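You operate a simulated robot arm through the tools that you are given. There is no shell and no other tool.

You run a simulated robot arm. Do the job below in one go: nothing can be reset, and whatever is moved stays where it is left.

JOB
Put the relay on the top of the red table away on the top of the orange table. Fetch the label card labelled "426" from the top of the cream table and set it on the top of the red table. Take the yellow end block and put it on the top of the wooden bench. Put the clipboard on the top of the cream table away on the top of the desk. Put two of the steel spacers from the top of the cream table on the top of the wooden bench. Open the drawer with green tabs, take the gold shim pack on the top of the cream table and put it away in the inside of the drawer with green tabs, then shut the tabs. Do these in any order. Set down upright: relay.

It is judged by the outcome, as a careful person would: the job done as asked, and still so three seconds after it is handed in. It fails if anything else is knocked over, pushed out of place, dropped, spilled or broken.

ROBOT AND FRAMES
A 7-joint arm with a three-finger gripper on a trunk, on a base that moves. Base frame: it is fixed to the floor where the robot stands at the start and does not move with it; the origin is under the middle of the robot, x ahead of it, y to its left, z up. Lengths are in cm, angles in rad, forces in N, time in s.
With the tool pointing down near the work surface it reaches from about 10 to 88 cm from the robot's upright axis, wherever it stands. Its first joint turns from -2.897 to 2.897 rad. Places, roughly: clipboard [50, -225, 75]; drawer with green tabs [-780, 360, 70]; gold shim pack [50, -125, 75]; inside of the drawer with green tabs [-790, 360, 60]; label card [50, -75, 75]; relay [50, 0, 75]; steel spacer [50, -250, 75]; top of the desk [-760, -120, 70]; top of the orange table [-80, -440, 80]; top of the red table [60, 80, 80]; top of the wooden bench [-220, -150, 80]; yellow end block (5x4x10 cm) [40, -180, 90]. Payload 2.94 kg.
The tool frame sits at the grasp point between the pads (the TCP): z along the fingers, y along the line on which they close. The tips reach 3 cm beyond it. The gripper opens to 13.2 cm; its body begins 10.7 cm behind the TCP.
Orientation is that of the tool frame in the base frame, as a unit quaternion [w, x, y, z]. With the fingers straight down and closing along the base's y, the tool's x points along the base's -x, its y along +y and its z along -z.

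CONTROLS
- The arm moves only by the tool servo_tool. Its argument "series" is a list of rows, each a list of 7 numbers: the turn, a rotation vector about the tool's x, y, z in rad, then the shift along the tool's x, y, z in cm, then the gripper command, from -1 (fully open) to 1 (shut), values between in proportion. In form: [[ax, ay, az, dx, dy, dz, jaw], ...]. A call has 1 to 20 rows; each row is the pose to reach, as a shift and turn from the pose commanded when the call began, along the tool's axes at that moment. Rows are played at 5 a second. More than 5 cm and 0.15 rad between two rows, or a gripper value outside its range, and nothing of the call is played. A pose out of reach is approached as far as the arm can. The call stops where the force on the tool passes 40 N (or 10 N more than at its start, if that is more) or the arm is blocked; 0.2 s more then pass. Each finger travels about 3.74 cm/s and halts on what it meets, pressing with about 21 N; the grip force reading is that of the motor and also rises with nothing between the fingers. The clock runs only during rows and for 0.2 s after the last one: add rows that repeat a pose to give the fingers time. The reply holds the time, the measured pose of the TCP, the force on the tool along the base axes, the opening and the grip force, in the units named above and with some noise, with the torque about the TCP (base axes, N m) and any sound that the robot's microphone picked up.
- Cameras (640 x 400 px; columns grow to the right, rows downward): "scene" is now at [3.17, 15.14, 178.57]; the picture's right is [-0.52, -0.86, 0.00], its down [-0.70, 0.43, -0.57] and it looks along [0.49, -0.29, -0.82] (base axes); focal length 278 px, centre (320, 200). "wrist" rides on the gripper at [7.2, 0.3, -14.4] in the tool frame; the picture's right is [-0.04, 1.00, 0.00], its down [-0.88, -0.04, -0.48] and it looks along [-0.47, -0.02, 0.88] (tool axes); focal length 256 px, centre (320, 200).
- grab_frame(camera): a new picture of that camera. The clock stands still meanwhile.
- raise_lower(by): moves the trunk up (or, below 0, down) by that many cm; the arm and the scene camera ride with it, the base frame stays. It gives what a move gives, with no picture.
- drive_base(legs): drives the robot by 1 to 6 legs, each [ahead, left, turn to the left] in cm, cm and rad, along the robot's own axes; the way and the turn of a leg run together, so that a leg with both is an arc; at most 150 cm and 3.142 rad a leg. The arm and the cameras ride along, it lands a little off, and it stops where it bumps. It gives what a move gives.
- turn_head(pan, tilt): turns the head with the scene camera to pan (to the left, within 2.496 rad either way) and tilt (down, from -0.506 to 1.204), counted from straight ahead of the robot. It gives what a move gives.
- locate(camera, pixels): for up to 12 pixels [column, row] of the newest picture of that camera ("zoom" is the newest enlarged one), the place [x, y, z] in the base frame of the surface seen there, good to about 0.2 cm. The clock stands still meanwhile.
- enlarge(camera, box): a new picture of the part [left, top, right, bottom] of that camera's present view, enlarged. The clock stands still meanwhile.
- sign_off(): hands the job in; it is judged then, once.

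Unless the task says otherwise, let go and move clear before handing in.

The tools are called after "Request:" by a JSON object that holds its "fn" and its "kwargs". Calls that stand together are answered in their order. servo_tool: Moves the arm, as the interface text tells. Its arguments: {"type":"object","properties":{"series":{"type":"array","items":{"type":"array","items":{"type":"number"}}}},"required":["series"]} The other tools are called the same way: raise_lower (by) moves the trunk up or down; drive_base (legs) drives the base; turn_head (pan, tilt) turns the head that bears the scene camera; grab_frame (camera) takes a picture; locate (camera, pixels) gives the place of the surface under pixels of a picture; enlarge (camera, box) takes an enlarged picture of a part of a camera's view; sign_off () hands the job in.

At the start:

```text
t: 0.0
tcp_pos: [36.65, -37.18, 104.13]
ee_rot: [0.0, -0.001, 1.0, 0.001]
force: [-1.0, -0.2, 0.6]
moment: [-0.02, 0.0, 0.01]
width: 13.2
grip_force: 0.0
trunk travel left (down, up): [-30.0, 24.0]
robot x, y, heading: [0.04, 0.33, 0.005]
head pan, tilt (commanded): [-0.543, 0.967]
```

scene: 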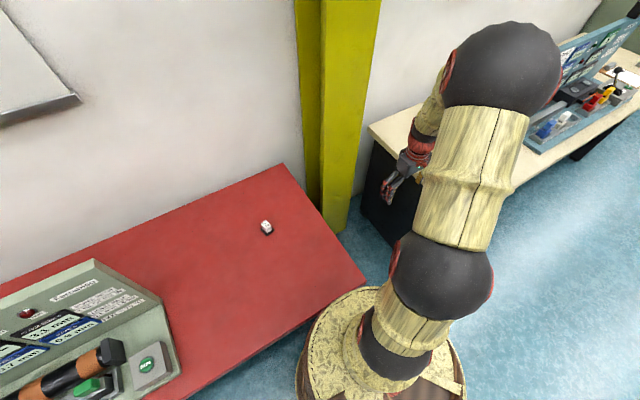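
wrist: 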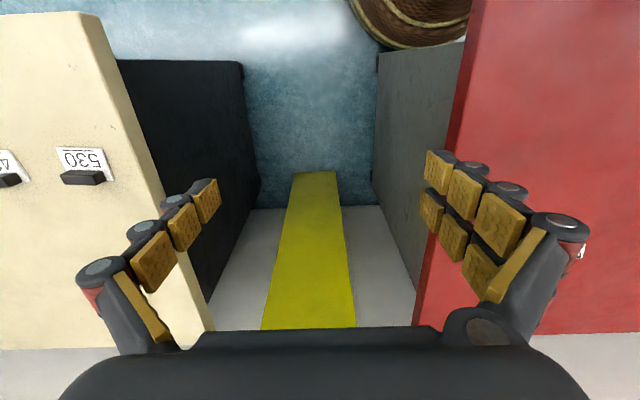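

The scene view shows the red table with a small white item at (266,228), likely the relay, and the cream table to the right. I'll locate these points and enlarge the view.

Request:
{"fn": "enlarge", "kwargs": {"camera": "scene", "box": [220, 190, 320, 260]}}

Request:
{"fn": "locate", "kwargs": {"camera": "scene", "pixels": [[266, 224], [267, 232], [280, 240], [360, 280], [290, 170], [150, 280], [120, 330], [400, 125], [600, 95], [185, 390]]}}

```text
5.71 times, centred on (270, 225) of scene
```

zoom: 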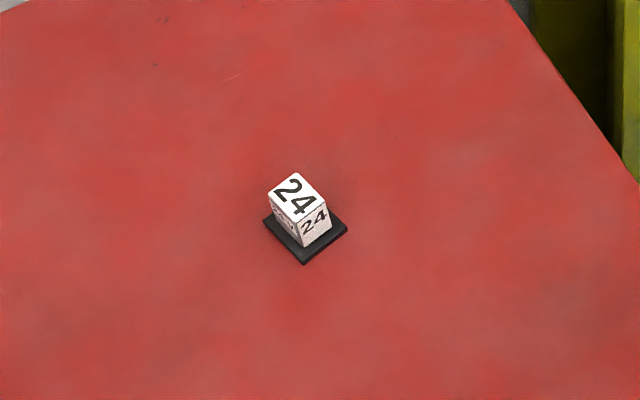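

```text
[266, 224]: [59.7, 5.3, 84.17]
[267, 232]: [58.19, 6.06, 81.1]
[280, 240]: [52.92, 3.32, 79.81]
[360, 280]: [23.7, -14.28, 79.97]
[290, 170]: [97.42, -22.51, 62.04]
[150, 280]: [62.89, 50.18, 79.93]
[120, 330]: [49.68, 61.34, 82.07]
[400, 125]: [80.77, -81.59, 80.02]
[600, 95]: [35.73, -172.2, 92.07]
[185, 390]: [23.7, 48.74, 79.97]
```

The cube marked "24" on a black socket stands at about (59,5.5,80) on the red table. I'll look around with the head for the rest of the scene.

Request:
{"fn": "turn_head", "kwargs": {"pan": 0.5, "tilt": 0.7}}

Request:
{"fn": "grab_frame", "kwargs": {"camera": "scene"}}

Request:
{"fn": "turn_head", "kwargs": {"pan": -1.3, "tilt": 0.5}}

Request:
{"fn": "grab_frame", "kwargs": {"camera": "scene"}}

Request:
{"fn": "turn_head", "kwargs": {"pan": -2.3, "tilt": 0.4}}

Request:
{"fn": "grab_frame", "kwargs": {"camera": "scene"}}

Request:
{"fn": "turn_head", "kwargs": {"pan": 2.4, "tilt": 0.4}}

Request:
{"fn": "grab_frame", "kwargs": {"camera": "scene"}}

Request:
{"fn": "turn_head", "kwargs": {"pan": 1.4, "tilt": 0.4}}

Request:
{"fn": "grab_frame", "kwargs": {"camera": "scene"}}

```text
t: 1.3
tcp_pos: [36.59, -37.15, 104.21]
ee_rot: [0.0, 0.0, 1.0, 0.0]
force: [0.1, 0.0, -0.7]
moment: [-0.03, 0.03, -0.04]
width: 13.18
grip_force: 0.1
trunk travel left (down, up): [-30.0, 24.0]
robot x, y, heading: [-0.1, -0.01, -0.001]
head pan, tilt (commanded): [0.499, 0.7]
```

```text
taken
```

scene: 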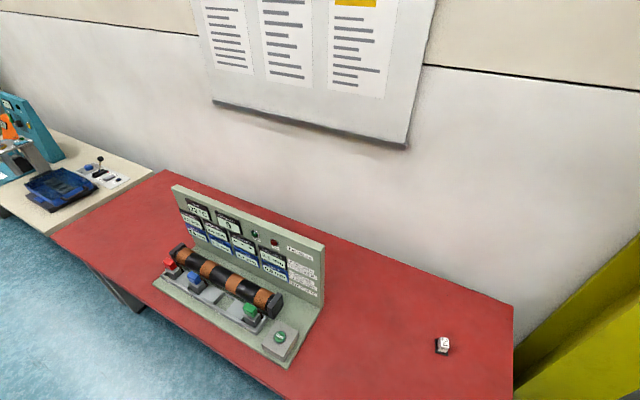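

```text
t: 3.1
tcp_pos: [36.65, -37.23, 104.18]
ee_rot: [0.0, 0.0, 1.0, 0.0]
force: [0.5, -0.1, -0.1]
moment: [-0.01, -0.03, 0.03]
width: 13.19
grip_force: 0.0
trunk travel left (down, up): [-30.0, 24.0]
robot x, y, heading: [-0.11, -0.17, 0.003]
head pan, tilt (commanded): [-1.3, 0.499]
```

```text
taken
```

scene: 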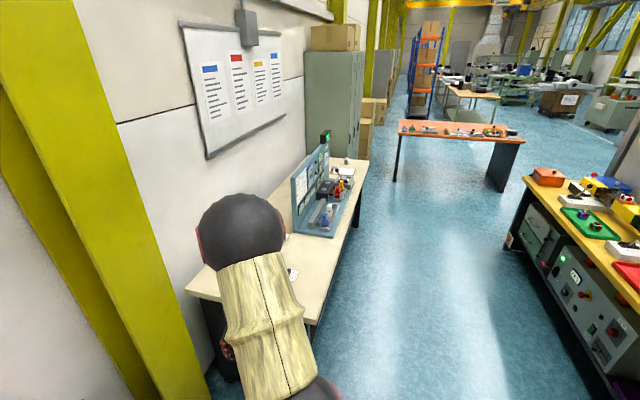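

```text
t: 4.4
tcp_pos: [36.61, -37.07, 104.12]
ee_rot: [0.0, 0.0, 1.0, 0.0]
force: [-0.7, 0.5, -0.5]
moment: [-0.02, -0.02, -0.05]
width: 13.2
grip_force: 0.0
trunk travel left (down, up): [-30.0, 24.0]
robot x, y, heading: [-0.01, -0.11, -0.003]
head pan, tilt (commanded): [-2.3, 0.4]
```

```text
taken
```

scene: 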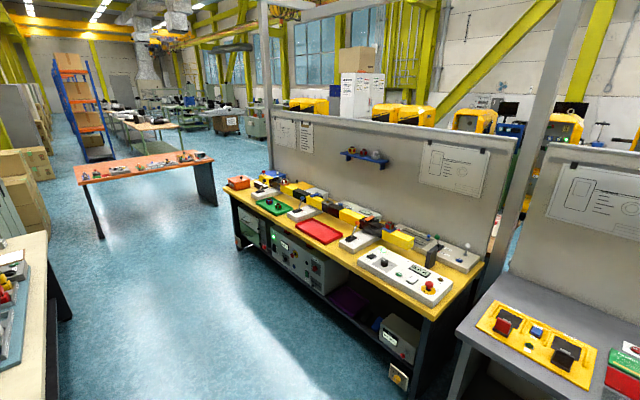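

```text
t: 8.1
tcp_pos: [36.63, -37.15, 104.11]
ee_rot: [-0.001, 0.001, 1.0, -0.001]
force: [-0.1, -0.2, -0.5]
moment: [0.04, -0.02, -0.01]
width: 13.2
grip_force: 0.0
trunk travel left (down, up): [-30.0, 24.0]
robot x, y, heading: [0.03, 0.05, -0.001]
head pan, tilt (commanded): [2.4, 0.4]
```

```text
taken
```

scene: 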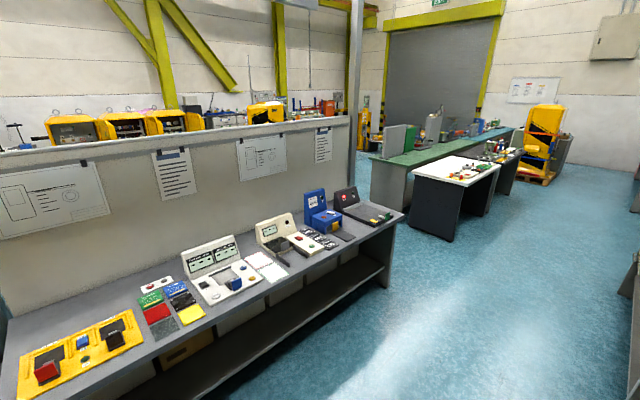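

```text
t: 9.4
tcp_pos: [36.53, -37.18, 104.14]
ee_rot: [0.0, 0.0, 1.0, 0.0]
force: [-0.1, 0.6, -0.4]
moment: [-0.04, 0.04, -0.02]
width: 13.21
grip_force: 0.0
trunk travel left (down, up): [-30.0, 24.0]
robot x, y, heading: [0.06, 0.04, 0.002]
head pan, tilt (commanded): [1.4, 0.4]
```

```text
taken
```

scene: 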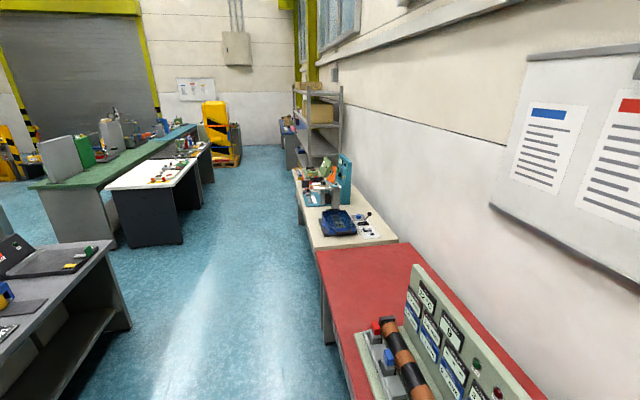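

The room is now clear: cream table to my right, wooden (yellow) bench behind right, orange table far right. I'll shift 40 cm right so the cream table's near end and the red table are both in reach, then look.

Request:
{"fn": "drive_base", "kwargs": {"legs": [[0, -40, 0]]}}

Request:
{"fn": "turn_head", "kwargs": {"pan": -1.1, "tilt": 0.8}}

Request:
{"fn": "grab_frame", "kwargs": {"camera": "scene"}}

Request:
{"fn": "grab_frame", "kwargs": {"camera": "wrist"}}

```text
t: 11.9
tcp_pos: [36.3, -77.59, 104.13]
ee_rot: [-0.001, 0.002, 1.0, 0.001]
force: [-0.3, -0.6, -1.0]
moment: [0.04, -0.01, -0.04]
width: 13.2
grip_force: 0.2
trunk travel left (down, up): [-30.0, 24.0]
robot x, y, heading: [0.17, -40.29, -0.002]
head pan, tilt (commanded): [1.4, 0.4]
```

```text
t: 14.2
tcp_pos: [36.3, -77.59, 104.12]
ee_rot: [0.0, 0.002, 1.0, 0.0]
force: [-0.3, 0.6, 0.4]
moment: [-0.02, -0.02, -0.01]
width: 13.2
grip_force: 0.2
trunk travel left (down, up): [-30.0, 24.0]
robot x, y, heading: [0.32, -40.27, -0.01]
head pan, tilt (commanded): [-1.1, 0.799]
```

```text
taken
```

scene: 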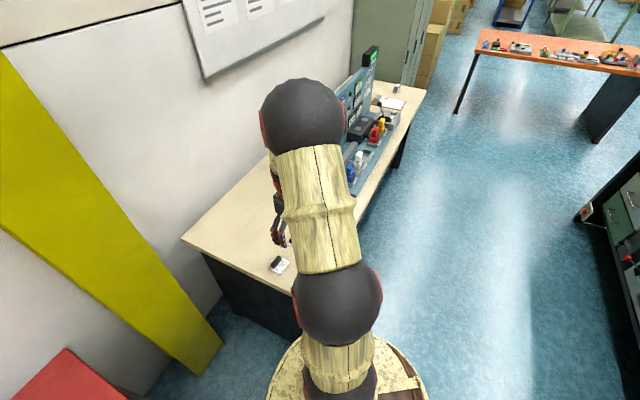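

```text
taken
```

wrist: 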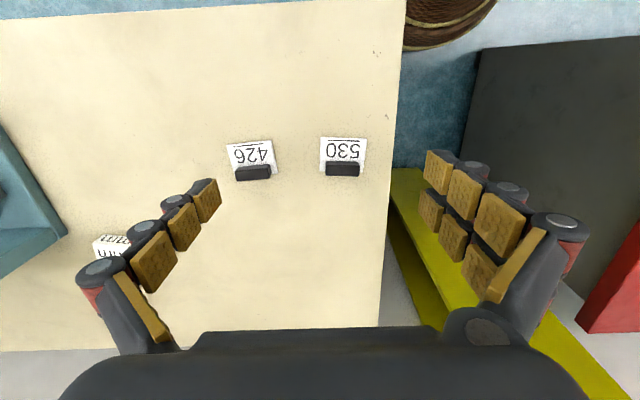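

The wrist view shows card "426" at (252,158) and "530" at (343,155), each with a black grip. I'll zoom in and locate the 426 card.

Request:
{"fn": "enlarge", "kwargs": {"camera": "wrist", "box": [200, 120, 300, 200]}}

Request:
{"fn": "locate", "kwargs": {"camera": "wrist", "pixels": [[236, 170], [270, 166], [253, 172], [253, 178], [230, 146], [268, 142], [252, 155], [300, 160], [110, 243], [343, 168], [392, 20]]}}

```text
5.00 times, centred on (250, 160) of wrist
```

zoom: 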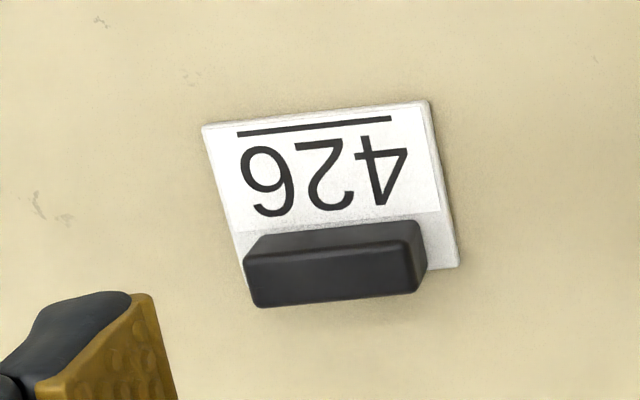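

```text
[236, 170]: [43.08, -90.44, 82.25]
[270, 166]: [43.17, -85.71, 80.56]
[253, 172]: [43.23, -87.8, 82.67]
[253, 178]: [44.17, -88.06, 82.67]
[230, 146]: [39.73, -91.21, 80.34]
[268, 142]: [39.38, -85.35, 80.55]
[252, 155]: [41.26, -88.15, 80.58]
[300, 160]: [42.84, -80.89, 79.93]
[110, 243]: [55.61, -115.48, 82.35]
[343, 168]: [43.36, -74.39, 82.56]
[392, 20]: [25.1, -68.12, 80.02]
```

The card's black bar is the thing to grip. I'll locate the bar corners on the zoomed picture.

Request:
{"fn": "locate", "kwargs": {"camera": "zoom", "pixels": [[262, 242], [412, 228], [252, 260], [415, 246], [335, 245], [260, 298], [415, 284], [208, 128], [426, 104], [455, 262]]}}

```text
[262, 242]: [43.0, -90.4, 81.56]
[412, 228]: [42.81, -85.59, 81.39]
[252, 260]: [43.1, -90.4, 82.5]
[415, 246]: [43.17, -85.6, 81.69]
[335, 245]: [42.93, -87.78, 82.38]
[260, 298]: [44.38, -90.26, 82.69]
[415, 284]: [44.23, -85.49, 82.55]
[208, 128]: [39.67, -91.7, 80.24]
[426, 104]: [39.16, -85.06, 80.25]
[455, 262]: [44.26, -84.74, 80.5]
```

Bar spans x 42.9–44.4, y −90.4…−85.5, top z 82.7, yaw ≈ 0.07. I'll turn the tool 1.5 rad so it closes along x, and move above the bar.

Request:
{"fn": "servo_tool", "kwargs": {"series": [[0, 0, 0.15, -0.73, -1.04, 0.9, -1], [0, 0, 0.3, -1.46, -2.08, 1.8, -0.8], [0, 0, 0.45, -2.19, -3.12, 2.7, -0.6], [0, 0, 0.6, -2.92, -4.16, 3.6, -0.4], [0, 0, 0.75, -3.65, -5.2, 4.5, -0.2], [0, 0, 0.9, -4.38, -6.24, 5.4, 0], [0, 0, 1.05, -5.11, -7.28, 6.3, 0], [0, 0, 1.2, -5.84, -8.32, 7.2, 0], [0, 0, 1.35, -6.57, -9.36, 8.1, 0], [0, 0, 1.5, -7.3, -10.4, 9, 0], [0, 0, 1.5, -7.3, -10.4, 9, 0]]}}

Request:
{"fn": "grab_frame", "kwargs": {"camera": "wrist"}}

```text
t: 16.6
tcp_pos: [43.55, -88.07, 95.25]
ee_rot: [0.0, 0.683, 0.73, -0.001]
force: [0.2, 0.4, -0.1]
moment: [-0.02, 0.04, 0.01]
width: 6.58
grip_force: 0.0
trunk travel left (down, up): [-30.0, 24.0]
robot x, y, heading: [0.01, -40.14, -0.006]
head pan, tilt (commanded): [-1.1, 0.799]
```

```text
taken
```

wrist: 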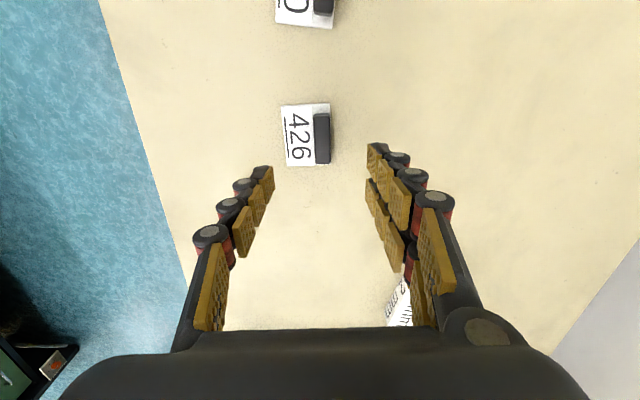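

The bar at (322,138) lines up with where the grasp point projects. I'll descend to z≈83.9 and close.

Request:
{"fn": "servo_tool", "kwargs": {"series": [[0, 0, 0, 0, 0, 4, 0], [0, 0, 0, 0, 0, 8, 0], [0, 0, 0, 0, 0, 10, 0], [0, 0, 0, 0, 0, 11.3, 0], [0, 0, 0, 0, 0, 11.3, 0.3], [0, 0, 0, 0, 0, 11.3, 0.6], [0, 0, 0, 0, 0, 11.3, 1], [0, 0, 0, 0, 0, 11.3, 1], [0, 0, 0, 0, 0, 11.3, 1], [0, 0, 0, 0, 0, 11.3, 1], [0, 0, 0, 0, 0, 11.3, 1]]}}

Request:
{"fn": "grab_frame", "kwargs": {"camera": "wrist"}}

```text
t: 18.9
tcp_pos: [43.65, -88.16, 83.73]
ee_rot: [-0.001, 0.684, 0.73, 0.0]
force: [0.1, 0.1, -1.2]
moment: [-0.03, -0.03, -0.02]
width: 1.67
grip_force: 21.6
trunk travel left (down, up): [-30.0, 24.0]
robot x, y, heading: [0.1, -40.72, -0.004]
head pan, tilt (commanded): [-1.1, 0.799]
```

```text
taken
```

wrist: 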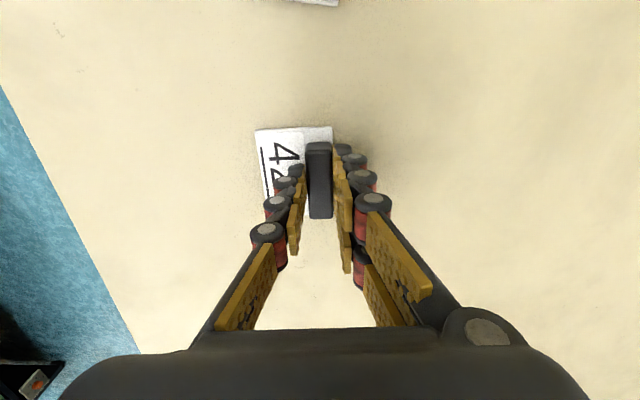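

Width 1.67 cm: the bar is gripped. Lifting 10 cm and checking.

Request:
{"fn": "servo_tool", "kwargs": {"series": [[0, 0, 0, 0, 0, -2, 1], [0, 0, 0, 0, 0, -6, 1], [0, 0, 0, 0, 0, -10, 1], [0, 0, 0, 0, 0, -10, 1]]}}

Request:
{"fn": "grab_frame", "kwargs": {"camera": "wrist"}}

```text
t: 19.9
tcp_pos: [43.73, -88.05, 93.78]
ee_rot: [0.001, 0.683, 0.73, 0.0]
force: [-0.1, 0.7, -0.6]
moment: [-0.02, -0.02, 0.0]
width: 1.7
grip_force: 20.6
trunk travel left (down, up): [-30.0, 24.0]
robot x, y, heading: [-0.21, -40.5, -0.006]
head pan, tilt (commanded): [-1.1, 0.799]
```

```text
taken
```

wrist: 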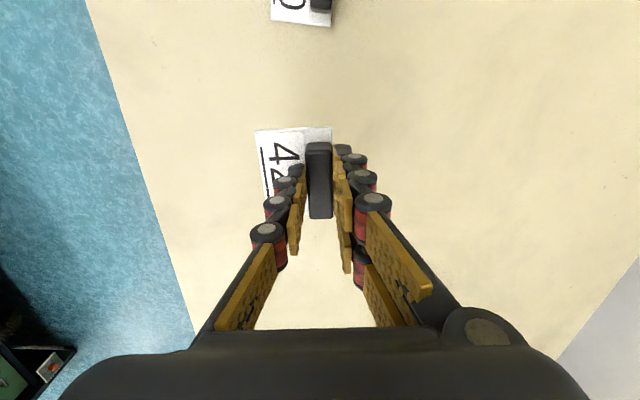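

The card hangs securely. I'll carry it across to above the red table at about (43, 0).

Request:
{"fn": "servo_tool", "kwargs": {"series": [[0, 0, 0, 4.9, 0.3, 0, 1], [0, 0, 0, 9.8, 0.6, 0, 1], [0, 0, 0, 14.7, 0.9, 0, 1], [0, 0, 0, 19.6, 1.2, 0, 1], [0, 0, 0, 24.5, 1.5, 0, 1], [0, 0, 0, 29.4, 1.8, 0, 1], [0, 0, 0, 34.3, 2.1, 0, 1], [0, 0, 0, 39.2, 2.4, 0, 1], [0, 0, 0, 44.1, 2.7, 0, 1], [0, 0, 0, 49, 3.0, 0, 1], [0, 0, 0, 53.9, 3.3, 0, 1], [0, 0, 0, 58.8, 3.6, 0, 1], [0, 0, 0, 63.7, 3.9, 0, 1], [0, 0, 0, 68.6, 4.2, 0, 1], [0, 0, 0, 73.5, 4.5, 0, 1], [0, 0, 0, 78.4, 4.8, 0, 1], [0, 0, 0, 83.3, 5.1, 0, 1], [0, 0, 0, 88.2, 5.4, 0, 1], [0, 0, 0, 88.2, 5.4, 0, 1]]}}

Request:
{"fn": "grab_frame", "kwargs": {"camera": "wrist"}}

```text
t: 23.9
tcp_pos: [42.96, 0.24, 93.67]
ee_rot: [0.001, 0.683, 0.73, -0.001]
force: [0.9, 0.4, -0.6]
moment: [-0.04, 0.03, -0.02]
width: 1.71
grip_force: 21.6
trunk travel left (down, up): [-30.0, 24.0]
robot x, y, heading: [0.31, -39.93, -0.004]
head pan, tilt (commanded): [-1.1, 0.799]
```

```text
taken
```

wrist: 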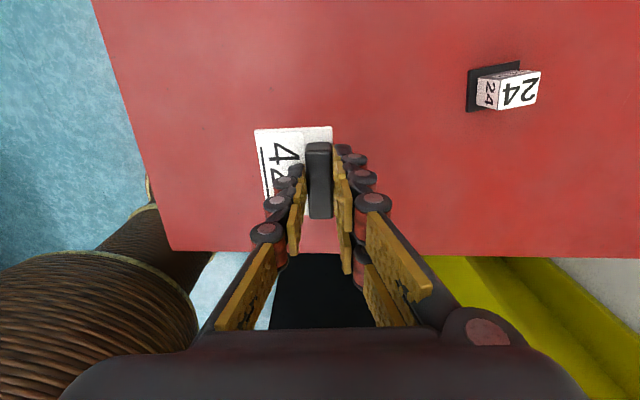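

The card is over clear red tabletop, well away from the relay at (500,88). Lowering it to the same grip height as before and releasing.

Request:
{"fn": "servo_tool", "kwargs": {"series": [[0, 0, 0, 0, 0, 4, 1], [0, 0, 0, 0, 0, 7.5, 1], [0, 0, 0, 0, 0, 9, 1], [0, 0, 0, 0, 0, 9.6, 1], [0, 0, 0, 0, 0, 9.9, 1], [0, 0, 0, 0, 0, 9.9, 1]]}}

Request:
{"fn": "grab_frame", "kwargs": {"camera": "wrist"}}

```text
t: 25.4
tcp_pos: [43.08, 0.27, 83.9]
ee_rot: [0.0, 0.683, 0.73, 0.0]
force: [0.5, 0.4, -0.8]
moment: [-0.01, -0.02, -0.01]
width: 1.69
grip_force: 21.6
trunk travel left (down, up): [-30.0, 24.0]
robot x, y, heading: [0.17, -40.6, -0.009]
head pan, tilt (commanded): [-1.1, 0.799]
```

```text
taken
```

wrist: 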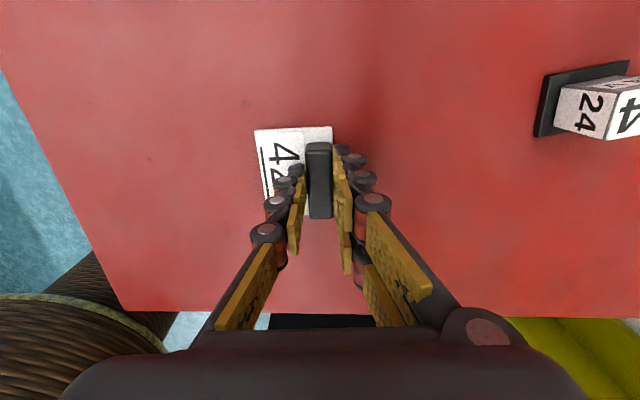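

No contact force yet at 83.9; lower another 0.2 cm and release gently, then rise.

Request:
{"fn": "servo_tool", "kwargs": {"series": [[0, 0, 0, 0, 0, 0.1, 1], [0, 0, 0, 0, 0, 0.2, 1], [0, 0, 0, 0, 0, 0.2, 1]]}}

Request:
{"fn": "servo_tool", "kwargs": {"series": [[0, 0, 0, 0, 0, 0, 0.7], [0, 0, 0, 0, 0, 0, 0.5], [0, 0, 0, 0, 0, 0, 0.4], [0, 0, 0, 0, 0, 0, 0.3], [0, 0, 0, 0, 0, 0, 0.3], [0, 0, 0, 0, 0, -3, 0.3], [0, 0, 0, 0, 0, -7, 0.3], [0, 0, 0, 0, 0, -11, 0.3], [0, 0, 0, 0, 0, -15, 0.3], [0, 0, 0, 0, 0, -15, 0.3]]}}

Request:
{"fn": "grab_frame", "kwargs": {"camera": "wrist"}}

```text
t: 26.1
tcp_pos: [43.02, 0.31, 83.77]
ee_rot: [0.001, 0.684, 0.729, 0.0]
force: [-0.6, 0.0, 3.9]
moment: [-0.04, -0.03, -0.01]
width: 1.73
grip_force: 21.6
trunk travel left (down, up): [-30.0, 24.0]
robot x, y, heading: [-0.0, -40.29, -0.011]
head pan, tilt (commanded): [-1.1, 0.799]
```

```text
t: 28.4
tcp_pos: [42.92, 0.48, 98.54]
ee_rot: [0.0, 0.683, 0.73, 0.0]
force: [0.5, 0.8, -0.6]
moment: [-0.01, -0.01, 0.01]
width: 4.62
grip_force: 0.0
trunk travel left (down, up): [-30.0, 24.0]
robot x, y, heading: [-0.21, -40.67, -0.001]
head pan, tilt (commanded): [-1.1, 0.799]
```

```text
taken
```

wrist: 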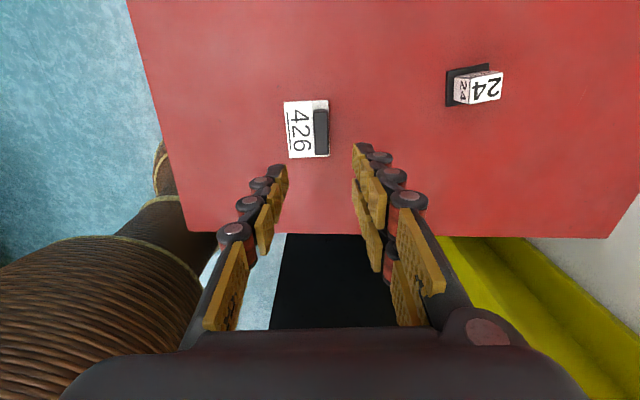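

Card 426 lies flat on the red table. Next the relay: zooming and locating its corners at (475,85).

Request:
{"fn": "enlarge", "kwargs": {"camera": "wrist", "box": [425, 50, 525, 113]}}

Request:
{"fn": "locate", "kwargs": {"camera": "wrist", "pixels": [[471, 81], [500, 74], [502, 97], [473, 102], [486, 88], [456, 82], [456, 99], [448, 72], [487, 66], [448, 104]]}}

```text
6.35 times, centred on (475, 82) of wrist
```

zoom: 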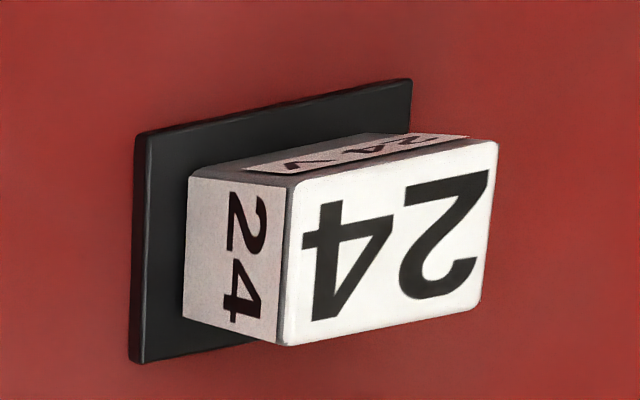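

```text
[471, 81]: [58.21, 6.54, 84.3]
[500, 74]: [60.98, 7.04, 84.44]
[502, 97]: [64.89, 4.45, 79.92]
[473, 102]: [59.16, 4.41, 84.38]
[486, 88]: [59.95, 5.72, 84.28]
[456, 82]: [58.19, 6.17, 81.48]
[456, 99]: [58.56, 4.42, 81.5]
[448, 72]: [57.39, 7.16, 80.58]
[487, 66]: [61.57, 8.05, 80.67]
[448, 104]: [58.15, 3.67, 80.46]
```

Request:
{"fn": "locate", "kwargs": {"camera": "zoom", "pixels": [[302, 186], [492, 150], [474, 300], [290, 336], [388, 245], [195, 190], [190, 310], [146, 142], [405, 86], [140, 355]]}}

```text
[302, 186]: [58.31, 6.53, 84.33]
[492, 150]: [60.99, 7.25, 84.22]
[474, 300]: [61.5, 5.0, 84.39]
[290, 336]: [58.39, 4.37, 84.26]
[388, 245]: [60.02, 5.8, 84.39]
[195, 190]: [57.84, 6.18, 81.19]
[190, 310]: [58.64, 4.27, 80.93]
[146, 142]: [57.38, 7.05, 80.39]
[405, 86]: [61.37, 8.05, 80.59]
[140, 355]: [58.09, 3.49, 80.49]
```

I need to know the finger spacing before choosing the grip direction on this small relay; enlarging the fingers in the wrist view.

Request:
{"fn": "enlarge", "kwargs": {"camera": "wrist", "box": [200, 120, 460, 340]}}

Request:
{"fn": "locate", "kwargs": {"camera": "wrist", "pixels": [[360, 160], [357, 205], [372, 178], [370, 250], [281, 180], [262, 235], [375, 200], [355, 185], [410, 240], [395, 280]]}}

```text
1.82 times, centred on (330, 230) of wrist
```

zoom: 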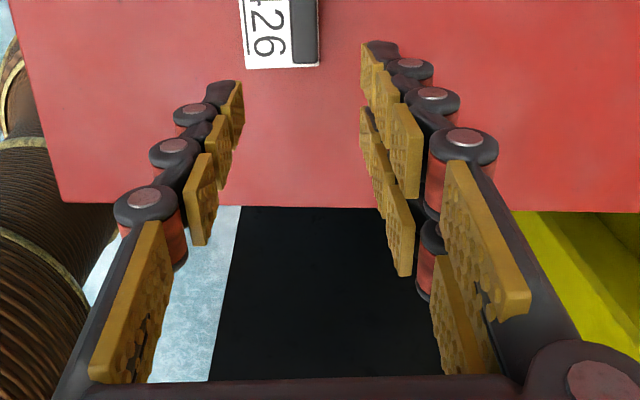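

```text
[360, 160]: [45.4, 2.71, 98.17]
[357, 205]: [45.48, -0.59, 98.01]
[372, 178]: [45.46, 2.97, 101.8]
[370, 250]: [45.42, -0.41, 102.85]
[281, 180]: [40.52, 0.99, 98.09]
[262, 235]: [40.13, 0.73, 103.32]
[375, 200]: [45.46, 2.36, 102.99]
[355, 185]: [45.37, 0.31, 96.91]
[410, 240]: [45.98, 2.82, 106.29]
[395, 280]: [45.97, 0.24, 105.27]
```

Pads sit about 2 cm wide per finger, two fingers on one side. I'll close across the relay's 2.2 cm width: turn −1.72 rad and move above (59.8, 5.8).

Request:
{"fn": "servo_tool", "kwargs": {"series": [[0, 0, -0.1433, 0.34, 1.43, 0.25, 0.2], [0, 0, -0.2867, 0.68, 2.87, 0.5, 0.1], [0, 0, -0.43, 1.02, 4.3, 0.75, 0], [0, 0, -0.5733, 1.37, 5.73, 1.0, 0], [0, 0, -0.7167, 1.71, 7.17, 1.25, 0], [0, 0, -0.86, 2.05, 8.6, 1.5, 0], [0, 0, -1.0033, 2.39, 10.03, 1.75, 0], [0, 0, -1.1467, 2.73, 11.47, 2.0, 0], [0, 0, -1.29, 3.08, 12.9, 2.25, 0], [0, 0, -1.4333, 3.42, 14.33, 2.5, 0], [0, 0, -1.5767, 3.76, 15.77, 2.75, 0], [0, 0, -1.72, 4.1, 17.2, 3.0, 0], [0, 0, -1.72, 4.1, 17.2, 3.0, 0]]}}

Request:
{"fn": "grab_frame", "kwargs": {"camera": "wrist"}}

```text
t: 31.1
tcp_pos: [59.96, 5.74, 95.61]
ee_rot: [0.001, -0.108, 0.994, 0.0]
force: [0.6, 0.1, 0.6]
moment: [-0.05, -0.01, 0.0]
width: 6.6
grip_force: 0.0
trunk travel left (down, up): [-30.0, 24.0]
robot x, y, heading: [-0.46, -40.55, -0.003]
head pan, tilt (commanded): [-1.1, 0.799]
```

```text
taken
```

wrist: 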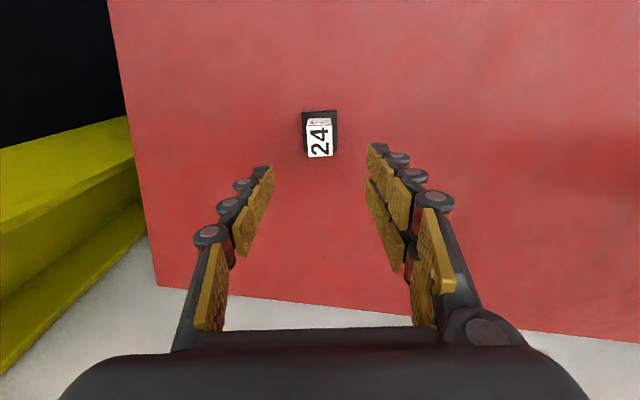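

Relay top centred at (320,140), exactly under the grasp point. Descending to z≈84.1 so tips stay above the black base, then closing.

Request:
{"fn": "servo_tool", "kwargs": {"series": [[0, 0, 0, 0, 0, 4, 0], [0, 0, 0, 0, 0, 8, 0], [0, 0, 0, 0, 0, 10.5, 0], [0, 0, 0, 0, 0, 11.5, 0], [0, 0, 0, 0, 0, 11.5, 0.3], [0, 0, 0, 0, 0, 11.5, 0.6], [0, 0, 0, 0, 0, 11.5, 1], [0, 0, 0, 0, 0, 11.5, 1], [0, 0, 0, 0, 0, 11.5, 1], [0, 0, 0, 0, 0, 11.5, 1]]}}

Request:
{"fn": "grab_frame", "kwargs": {"camera": "wrist"}}

```text
t: 33.4
tcp_pos: [60.11, 5.48, 84.2]
ee_rot: [0.0, -0.109, 0.994, 0.0]
force: [-0.2, 0.4, 0.5]
moment: [0.0, -0.03, -0.02]
width: 2.53
grip_force: 20.6
trunk travel left (down, up): [-30.0, 24.0]
robot x, y, heading: [-0.05, -40.35, -0.013]
head pan, tilt (commanded): [-1.1, 0.799]
```

```text
taken
```

wrist: 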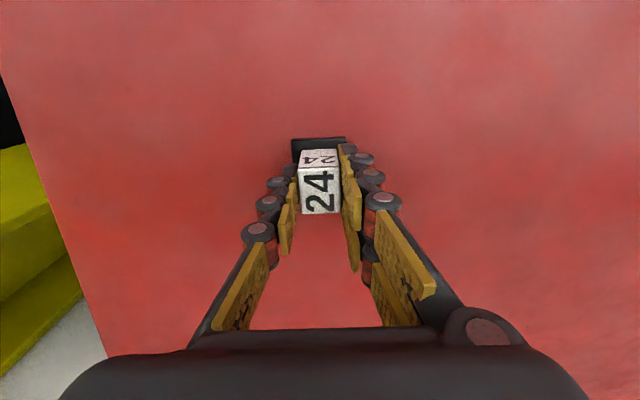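

Relay gripped (2.53 cm). Lifting and retracting toward the robot for driving, then I'll survey the orange table with the scene camera.

Request:
{"fn": "servo_tool", "kwargs": {"series": [[0, 0, 0, 0, 0, -3, 1], [0, 0, 0, 0, 0, -7, 1], [0, 0, 0, 0, 0, -11, 1], [0, 0, 0, 0, 0, -15, 1], [0, 0, 0, 3, -4, -19, 1], [0, 0, 0, 5.5, -8, -20, 1], [0, 0, 0, 7, -12.5, -20, 1], [0, 0, 0, 8.5, -17, -20, 1], [0, 0, 0, 10, -21.5, -20, 1], [0, 0, 0, 11.5, -26, -20, 1], [0, 0, 0, 13, -30.5, -20, 1], [0, 0, 0, 14.5, -35, -20, 1], [0, 0, 0, 16, -39, -20, 1], [0, 0, 0, 16, -39, -20, 1]]}}

Request:
{"fn": "turn_head", "kwargs": {"pan": -1.6, "tilt": 0.3}}

Request:
{"fn": "grab_frame", "kwargs": {"camera": "scene"}}

Request:
{"fn": "grab_frame", "kwargs": {"camera": "wrist"}}

```text
refused: row 5 steps farther than a row can; nothing moved
```

```text
t: 34.3
tcp_pos: [60.12, 5.52, 84.15]
ee_rot: [0.0, -0.109, 0.994, 0.0]
force: [-0.1, 1.0, 0.3]
moment: [-0.01, 0.0, -0.01]
width: 2.52
grip_force: 20.8
trunk travel left (down, up): [-30.0, 24.0]
robot x, y, heading: [0.14, -40.33, -0.002]
head pan, tilt (commanded): [-1.6, 0.3]
```

```text
taken
```

scene: 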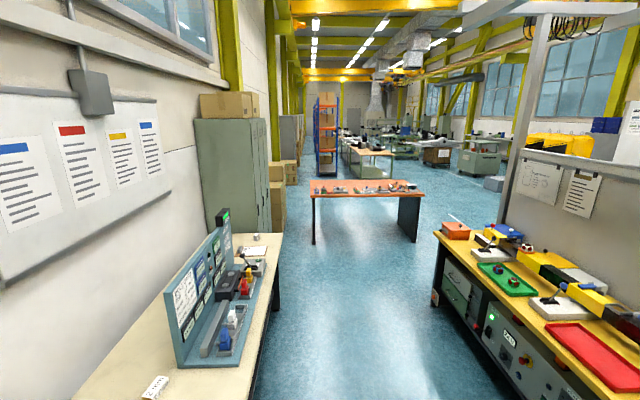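

```text
taken
```

wrist: 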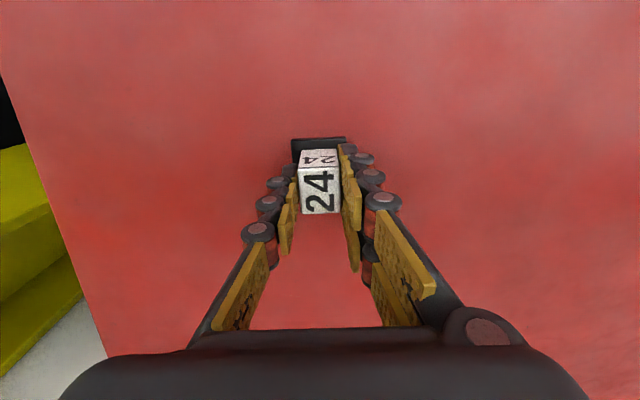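

The arm call was refused as one step was too long, so nothing moved; resending with smaller steps, and locating the orange table and aisles.

Request:
{"fn": "servo_tool", "kwargs": {"series": [[0, 0, 0, 0, 0, -3, 1], [0, 0, 0, 0, 0, -7, 1], [0, 0, 0, 0, 0, -11, 1], [0, 0, 0, 0, 0, -15, 1], [0, 0, 0, 0, 0, -19, 1], [0, 0, 0, 2.8, -3.5, -20, 1], [0, 0, 0, 5.6, -7, -20, 1], [0, 0, 0, 8.4, -10.5, -20, 1], [0, 0, 0, 11.2, -14, -20, 1], [0, 0, 0, 14, -17.5, -20, 1], [0, 0, 0, 16.8, -21, -20, 1], [0, 0, 0, 19.6, -24.5, -20, 1], [0, 0, 0, 22.4, -28, -20, 1], [0, 0, 0, 25.2, -31.5, -20, 1], [0, 0, 0, 28, -35, -20, 1], [0, 0, 0, 30.8, -38.5, -20, 1], [0, 0, 0, 30.8, -38.5, -20, 1]]}}

Request:
{"fn": "locate", "kwargs": {"camera": "scene", "pixels": [[311, 194], [422, 195], [312, 181], [412, 181], [365, 195], [282, 235], [262, 300], [440, 235], [520, 360], [268, 260], [320, 370], [365, 185]]}}

Request:
{"fn": "enlarge", "kwargs": {"camera": "scene", "box": [290, 160, 450, 260]}}

```text
t: 37.9
tcp_pos: [38.11, -38.66, 104.23]
ee_rot: [0.0, -0.109, 0.994, 0.0]
force: [0.2, 0.4, -1.4]
moment: [0.0, 0.0, -0.02]
width: 2.56
grip_force: 20.7
trunk travel left (down, up): [-30.0, 24.0]
robot x, y, heading: [-0.2, -40.19, 0.0]
head pan, tilt (commanded): [-1.6, 0.3]
```

```text
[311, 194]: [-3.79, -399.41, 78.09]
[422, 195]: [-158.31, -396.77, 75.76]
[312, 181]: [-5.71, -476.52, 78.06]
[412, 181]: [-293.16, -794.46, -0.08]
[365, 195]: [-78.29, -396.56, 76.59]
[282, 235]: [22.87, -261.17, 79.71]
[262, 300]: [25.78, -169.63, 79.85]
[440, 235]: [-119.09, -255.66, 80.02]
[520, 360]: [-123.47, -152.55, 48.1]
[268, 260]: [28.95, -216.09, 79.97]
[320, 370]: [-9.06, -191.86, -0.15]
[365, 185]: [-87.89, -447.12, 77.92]
```

```text
4.00 times, centred on (370, 210) of scene
```

zoom: 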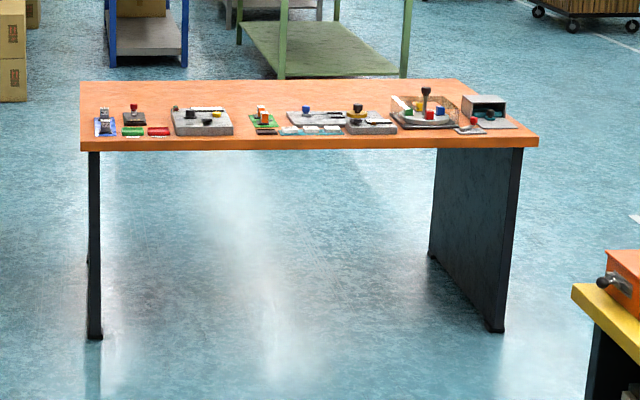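

The orange table spans x −4…−158, y −397…−477, top z≈78, with its items along the front half. I'll back off, turn right to face it, and drive up the aisle at x≈−20.

Request:
{"fn": "drive_base", "kwargs": {"legs": [[-25, 0, 0], [0, 0, -1.571], [150, 0, 0], [130, 0, 0]]}}

Request:
{"fn": "turn_head", "kwargs": {"pan": -0.2, "tilt": 0.6}}

Request:
{"fn": "grab_frame", "kwargs": {"camera": "scene"}}

```text
t: 56.7
tcp_pos: [-28.92, -358.02, 104.3]
ee_rot: [0.0, 0.626, 0.779, 0.001]
force: [0.2, -0.3, -0.5]
moment: [0.02, 0.02, -0.01]
width: 2.53
grip_force: 20.8
trunk travel left (down, up): [-30.0, 24.0]
robot x, y, heading: [-30.31, -319.81, -1.577]
head pan, tilt (commanded): [-1.6, 0.3]
```

```text
t: 58.3
tcp_pos: [-28.82, -357.97, 104.37]
ee_rot: [0.0, 0.626, 0.78, 0.0]
force: [0.2, -0.4, -0.1]
moment: [0.02, -0.01, -0.02]
width: 2.52
grip_force: 20.5
trunk travel left (down, up): [-30.0, 24.0]
robot x, y, heading: [-30.56, -319.72, -1.571]
head pan, tilt (commanded): [-0.201, 0.6]
```

```text
taken
```

scene: 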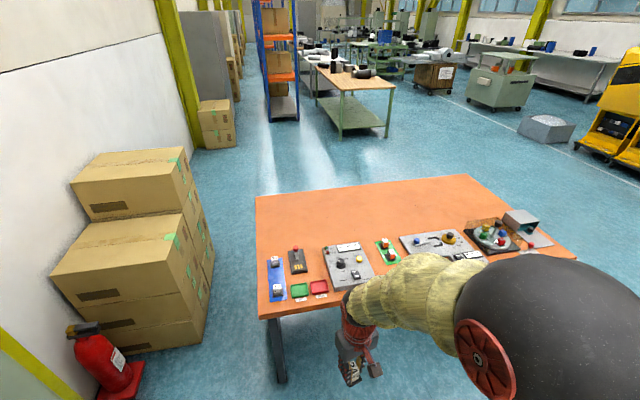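

The back half of the orange table is clear around (330,225). I'll locate items and candidate spots.

Request:
{"fn": "locate", "kwargs": {"camera": "scene", "pixels": [[256, 200], [260, 310], [270, 300], [290, 248], [330, 230], [360, 240], [390, 220], [330, 298], [345, 275], [300, 300], [385, 262], [272, 235]]}}

Request:
{"fn": "enlarge", "kwargs": {"camera": "scene", "box": [250, 180, 410, 320]}}

```text
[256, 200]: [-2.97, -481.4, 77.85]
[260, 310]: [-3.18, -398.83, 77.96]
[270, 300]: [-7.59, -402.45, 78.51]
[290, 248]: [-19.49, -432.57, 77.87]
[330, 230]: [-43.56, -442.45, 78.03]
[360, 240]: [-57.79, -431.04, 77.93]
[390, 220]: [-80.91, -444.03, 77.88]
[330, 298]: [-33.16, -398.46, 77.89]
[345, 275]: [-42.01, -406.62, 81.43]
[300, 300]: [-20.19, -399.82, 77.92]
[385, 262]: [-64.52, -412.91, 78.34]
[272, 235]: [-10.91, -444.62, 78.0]
```

```text
2.86 times, centred on (330, 250) of scene
```

zoom: 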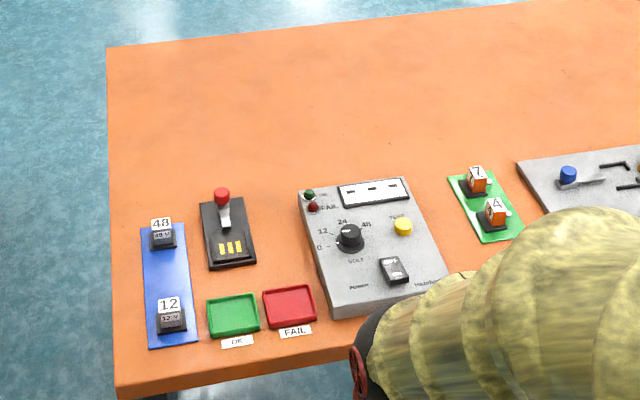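

Clear spot at about (−38,−448), behind the meter box and lever item. I'll drive 45 cm ahead, then take a fresh wrist look.

Request:
{"fn": "drive_base", "kwargs": {"legs": [[45, 0, 0]]}}

Request:
{"fn": "grab_frame", "kwargs": {"camera": "wrist"}}

```text
t: 61.0
tcp_pos: [-29.26, -403.16, 104.31]
ee_rot: [-0.001, 0.629, 0.778, 0.001]
force: [-0.4, -0.1, -0.9]
moment: [0.01, -0.01, 0.01]
width: 2.52
grip_force: 21.0
trunk travel left (down, up): [-30.0, 24.0]
robot x, y, heading: [-31.14, -364.93, -1.582]
head pan, tilt (commanded): [-0.201, 0.6]
```

```text
taken
```

wrist: 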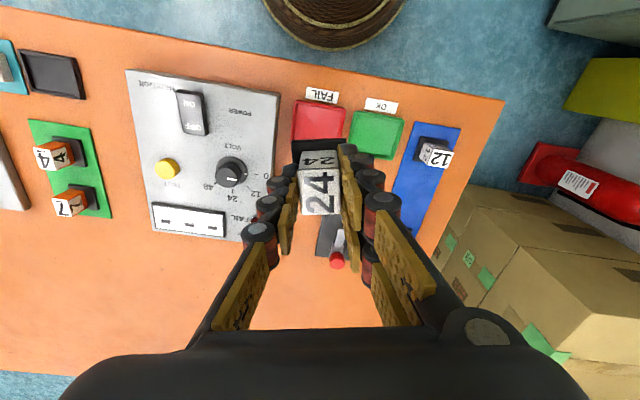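

The relay is held upright. Moving the tool out to above (−38,−448) at the same height.

Request:
{"fn": "servo_tool", "kwargs": {"series": [[0, 0, 0, -4.2, -1.8, 0, 1], [0, 0, 0, -8.4, -3.6, 0, 1], [0, 0, 0, -12.6, -5.4, 0, 1], [0, 0, 0, -16.8, -7.2, 0, 1], [0, 0, 0, -21, -9, 0, 1], [0, 0, 0, -25.2, -10.8, 0, 1], [0, 0, 0, -29.4, -12.6, 0, 1], [0, 0, 0, -33.6, -14.4, 0, 1], [0, 0, 0, -37.8, -16.2, 0, 1], [0, 0, 0, -42, -18, 0, 1], [0, 0, 0, -42, -18, 0, 1]]}}

Request:
{"fn": "grab_frame", "kwargs": {"camera": "wrist"}}

```text
t: 63.4
tcp_pos: [-38.17, -447.8, 104.54]
ee_rot: [0.0, 0.629, 0.778, 0.0]
force: [0.5, 0.1, -1.1]
moment: [-0.02, -0.01, 0.0]
width: 2.53
grip_force: 21.1
trunk travel left (down, up): [-30.0, 24.0]
robot x, y, heading: [-30.75, -364.84, -1.58]
head pan, tilt (commanded): [-0.201, 0.6]
```

```text
taken
```

wrist: 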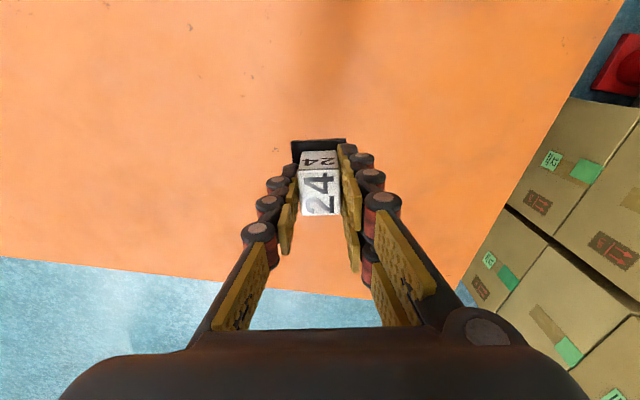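

Clear surface below. Lowering toward z≈82.5 (contact expected at ≈82.2).

Request:
{"fn": "servo_tool", "kwargs": {"series": [[0, 0, 0, 0, 0, 5, 1], [0, 0, 0, 0, 0, 10, 1], [0, 0, 0, 0, 0, 15, 1], [0, 0, 0, 0, 0, 18, 1], [0, 0, 0, 0, 0, 20.5, 1], [0, 0, 0, 0, 0, 21.6, 1], [0, 0, 0, 0, 0, 21.9, 1], [0, 0, 0, 0, 0, 21.9, 1]]}}

Request:
{"fn": "grab_frame", "kwargs": {"camera": "wrist"}}

```text
t: 65.2
tcp_pos: [-38.07, -448.04, 82.48]
ee_rot: [0.0, 0.629, 0.777, 0.0]
force: [-0.4, 0.3, -0.2]
moment: [-0.01, 0.03, -0.01]
width: 2.55
grip_force: 21.4
trunk travel left (down, up): [-30.0, 24.0]
robot x, y, heading: [-31.04, -365.23, -1.581]
head pan, tilt (commanded): [-0.201, 0.6]
```

```text
taken
```

wrist: 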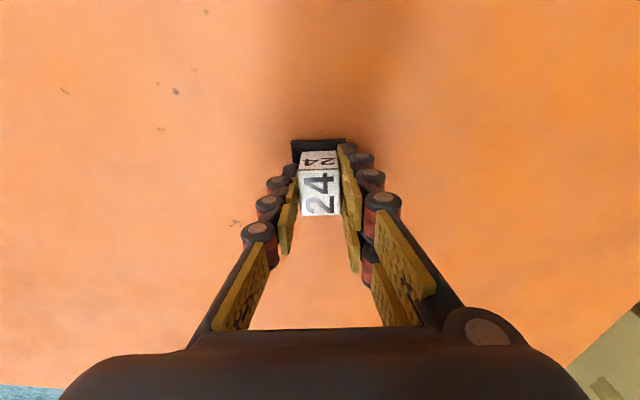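

No contact force at 82.48; easing down 0.1 cm at a time to feel the table.

Request:
{"fn": "servo_tool", "kwargs": {"series": [[0, 0, 0, 0, 0, 0.1, 1], [0, 0, 0, 0, 0, 0.2, 1], [0, 0, 0, 0, 0, 0.3, 1], [0, 0, 0, 0, 0, 0.3, 1]]}}

```text
t: 66.2
tcp_pos: [-38.17, -447.99, 82.13]
ee_rot: [-0.001, 0.629, 0.778, 0.0]
force: [1.0, -0.4, 4.7]
moment: [0.11, 0.02, -0.01]
width: 2.58
grip_force: 21.0
trunk travel left (down, up): [-30.0, 24.0]
robot x, y, heading: [-30.74, -364.83, -1.577]
head pan, tilt (commanded): [-0.201, 0.6]
```

Upward force of 4.7 N: the relay is on the table. Opening and rising straight up.

Request:
{"fn": "servo_tool", "kwargs": {"series": [[0, 0, 0, 0, 0, 0, 0.5], [0, 0, 0, 0, 0, 0, 0.4], [0, 0, 0, 0, 0, 0, 0.3], [0, 0, 0, 0, 0, 0, 0.2], [0, 0, 0, 0, 0, 0, 0.2], [0, 0, 0, 0, 0, -3, 0.2], [0, 0, 0, 0, 0, -7, 0.2], [0, 0, 0, 0, 0, -11, 0.2], [0, 0, 0, 0, 0, -15, 0.2], [0, 0, 0, 0, 0, -20, 0.2], [0, 0, 0, 0, 0, -24, 0.2], [0, 0, 0, 0, 0, -24, 0.2]]}}

Request:
{"fn": "grab_frame", "kwargs": {"camera": "wrist"}}

```text
t: 68.8
tcp_pos: [-38.26, -448.09, 105.83]
ee_rot: [0.0, 0.628, 0.778, 0.0]
force: [-0.4, 0.2, -0.4]
moment: [0.0, 0.02, 0.03]
width: 5.25
grip_force: 0.0
trunk travel left (down, up): [-30.0, 24.0]
robot x, y, heading: [-31.01, -364.78, -1.58]
head pan, tilt (commanded): [-0.201, 0.6]
```

```text
taken
```

wrist: 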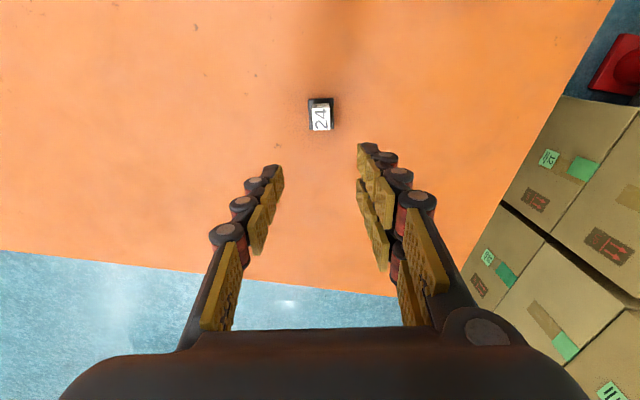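

Relay "24" stands upright on the orange table at (320,115). Now I'll retract the arm and back down the aisle to the cream table's far end.

Request:
{"fn": "servo_tool", "kwargs": {"series": [[0, 0, 0, 4.2, 1.8, 0, 0.2], [0, 0, 0, 8.4, 3.6, 0, 0.1], [0, 0, 0, 12.6, 5.4, 0, 0], [0, 0, 0, 16.8, 7.2, 0, 0], [0, 0, 0, 21, 9, 0, 0], [0, 0, 0, 25.2, 10.8, 0, 0], [0, 0, 0, 29.4, 12.6, 0, 0], [0, 0, 0, 33.6, 14.4, 0, 0], [0, 0, 0, 37.8, 16.2, 0, 0], [0, 0, 0, 42, 18, 0, 0]]}}

Request:
{"fn": "drive_base", "kwargs": {"legs": [[-120, 0, 0], [0, 0, 1.571]]}}

Request:
{"fn": "turn_head", "kwargs": {"pan": 0.3, "tilt": 0.75}}

Request:
{"fn": "grab_frame", "kwargs": {"camera": "scene"}}

Request:
{"fn": "turn_head", "kwargs": {"pan": -0.5, "tilt": 0.75}}

Request:
{"fn": "grab_frame", "kwargs": {"camera": "scene"}}

```text
t: 71.0
tcp_pos: [-29.41, -403.15, 106.1]
ee_rot: [0.0, 0.629, 0.778, 0.0]
force: [-0.5, -0.4, -0.7]
moment: [-0.04, 0.0, 0.0]
width: 6.59
grip_force: 0.1
trunk travel left (down, up): [-30.0, 24.0]
robot x, y, heading: [-30.8, -365.12, -1.58]
head pan, tilt (commanded): [-0.201, 0.6]
```

```text
t: 80.9
tcp_pos: [7.99, -242.6, 106.18]
ee_rot: [0.001, -0.118, 0.993, 0.0]
force: [0.2, -0.9, -0.6]
moment: [-0.01, 0.02, -0.03]
width: 6.61
grip_force: 0.0
trunk travel left (down, up): [-30.0, 24.0]
robot x, y, heading: [-30.51, -245.13, 0.013]
head pan, tilt (commanded): [-0.201, 0.6]
```

```text
t: 81.9
tcp_pos: [8.06, -242.64, 106.11]
ee_rot: [0.0, -0.118, 0.993, 0.0]
force: [0.9, -0.4, 0.3]
moment: [0.01, 0.04, -0.04]
width: 6.59
grip_force: 0.1
trunk travel left (down, up): [-30.0, 24.0]
robot x, y, heading: [-30.12, -244.79, 0.013]
head pan, tilt (commanded): [0.3, 0.75]
```

```text
taken
```

scene: 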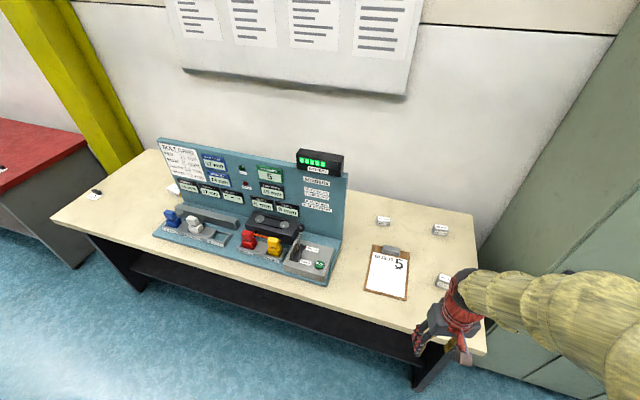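

```text
t: 83.0
tcp_pos: [8.03, -242.61, 106.3]
ee_rot: [0.0, -0.118, 0.993, 0.0]
force: [0.5, 0.2, 0.3]
moment: [-0.01, 0.03, -0.01]
width: 6.6
grip_force: 0.1
trunk travel left (down, up): [-30.0, 24.0]
robot x, y, heading: [-30.06, -244.9, 0.016]
head pan, tilt (commanded): [-0.499, 0.75]
```

```text
taken
```

scene: 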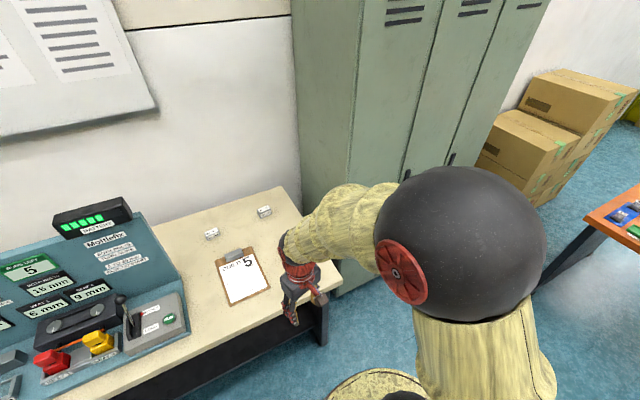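

In the first view: spacers near (383,220), (440,230), (443,280), clipboard at (387,272), and a fixture with blue/white/red/yellow end blocks. I'll turn back and enlarge these.

Request:
{"fn": "turn_head", "kwargs": {"pan": 0.3, "tilt": 0.75}}

Request:
{"fn": "enlarge", "kwargs": {"camera": "scene", "box": [340, 200, 480, 310]}}

Request:
{"fn": "enlarge", "kwargs": {"camera": "scene", "box": [150, 140, 350, 300]}}

Request:
{"fn": "grab_frame", "kwargs": {"camera": "wrist"}}

```text
t: 84.1
tcp_pos: [8.09, -242.63, 106.19]
ee_rot: [0.0, -0.117, 0.993, 0.0]
force: [-0.5, 0.3, 0.2]
moment: [0.02, -0.01, 0.01]
width: 6.56
grip_force: 0.2
trunk travel left (down, up): [-30.0, 24.0]
robot x, y, heading: [-30.23, -245.02, 0.017]
head pan, tilt (commanded): [0.3, 0.75]
```

```text
3.64 times, centred on (410, 255) of scene
```

zoom: 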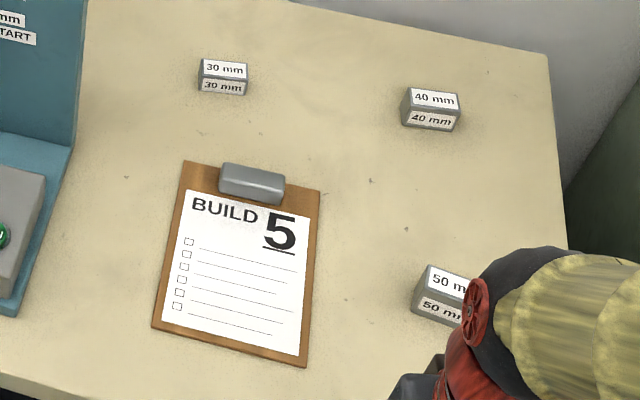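

```text
2.50 times, centred on (250, 220) of scene
```

zoom: 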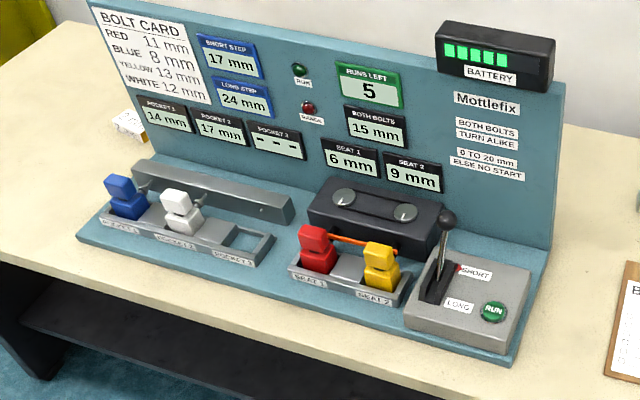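

```text
taken
```

wrist: 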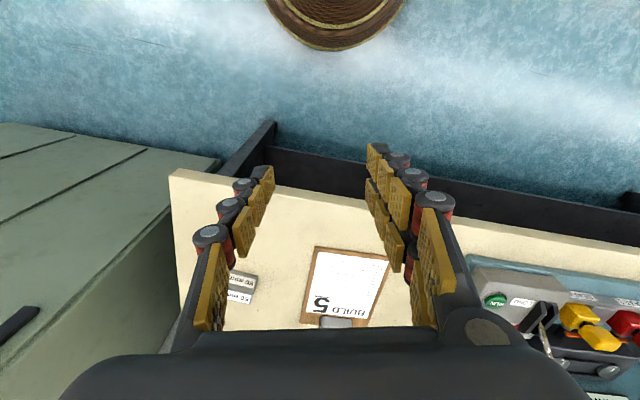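

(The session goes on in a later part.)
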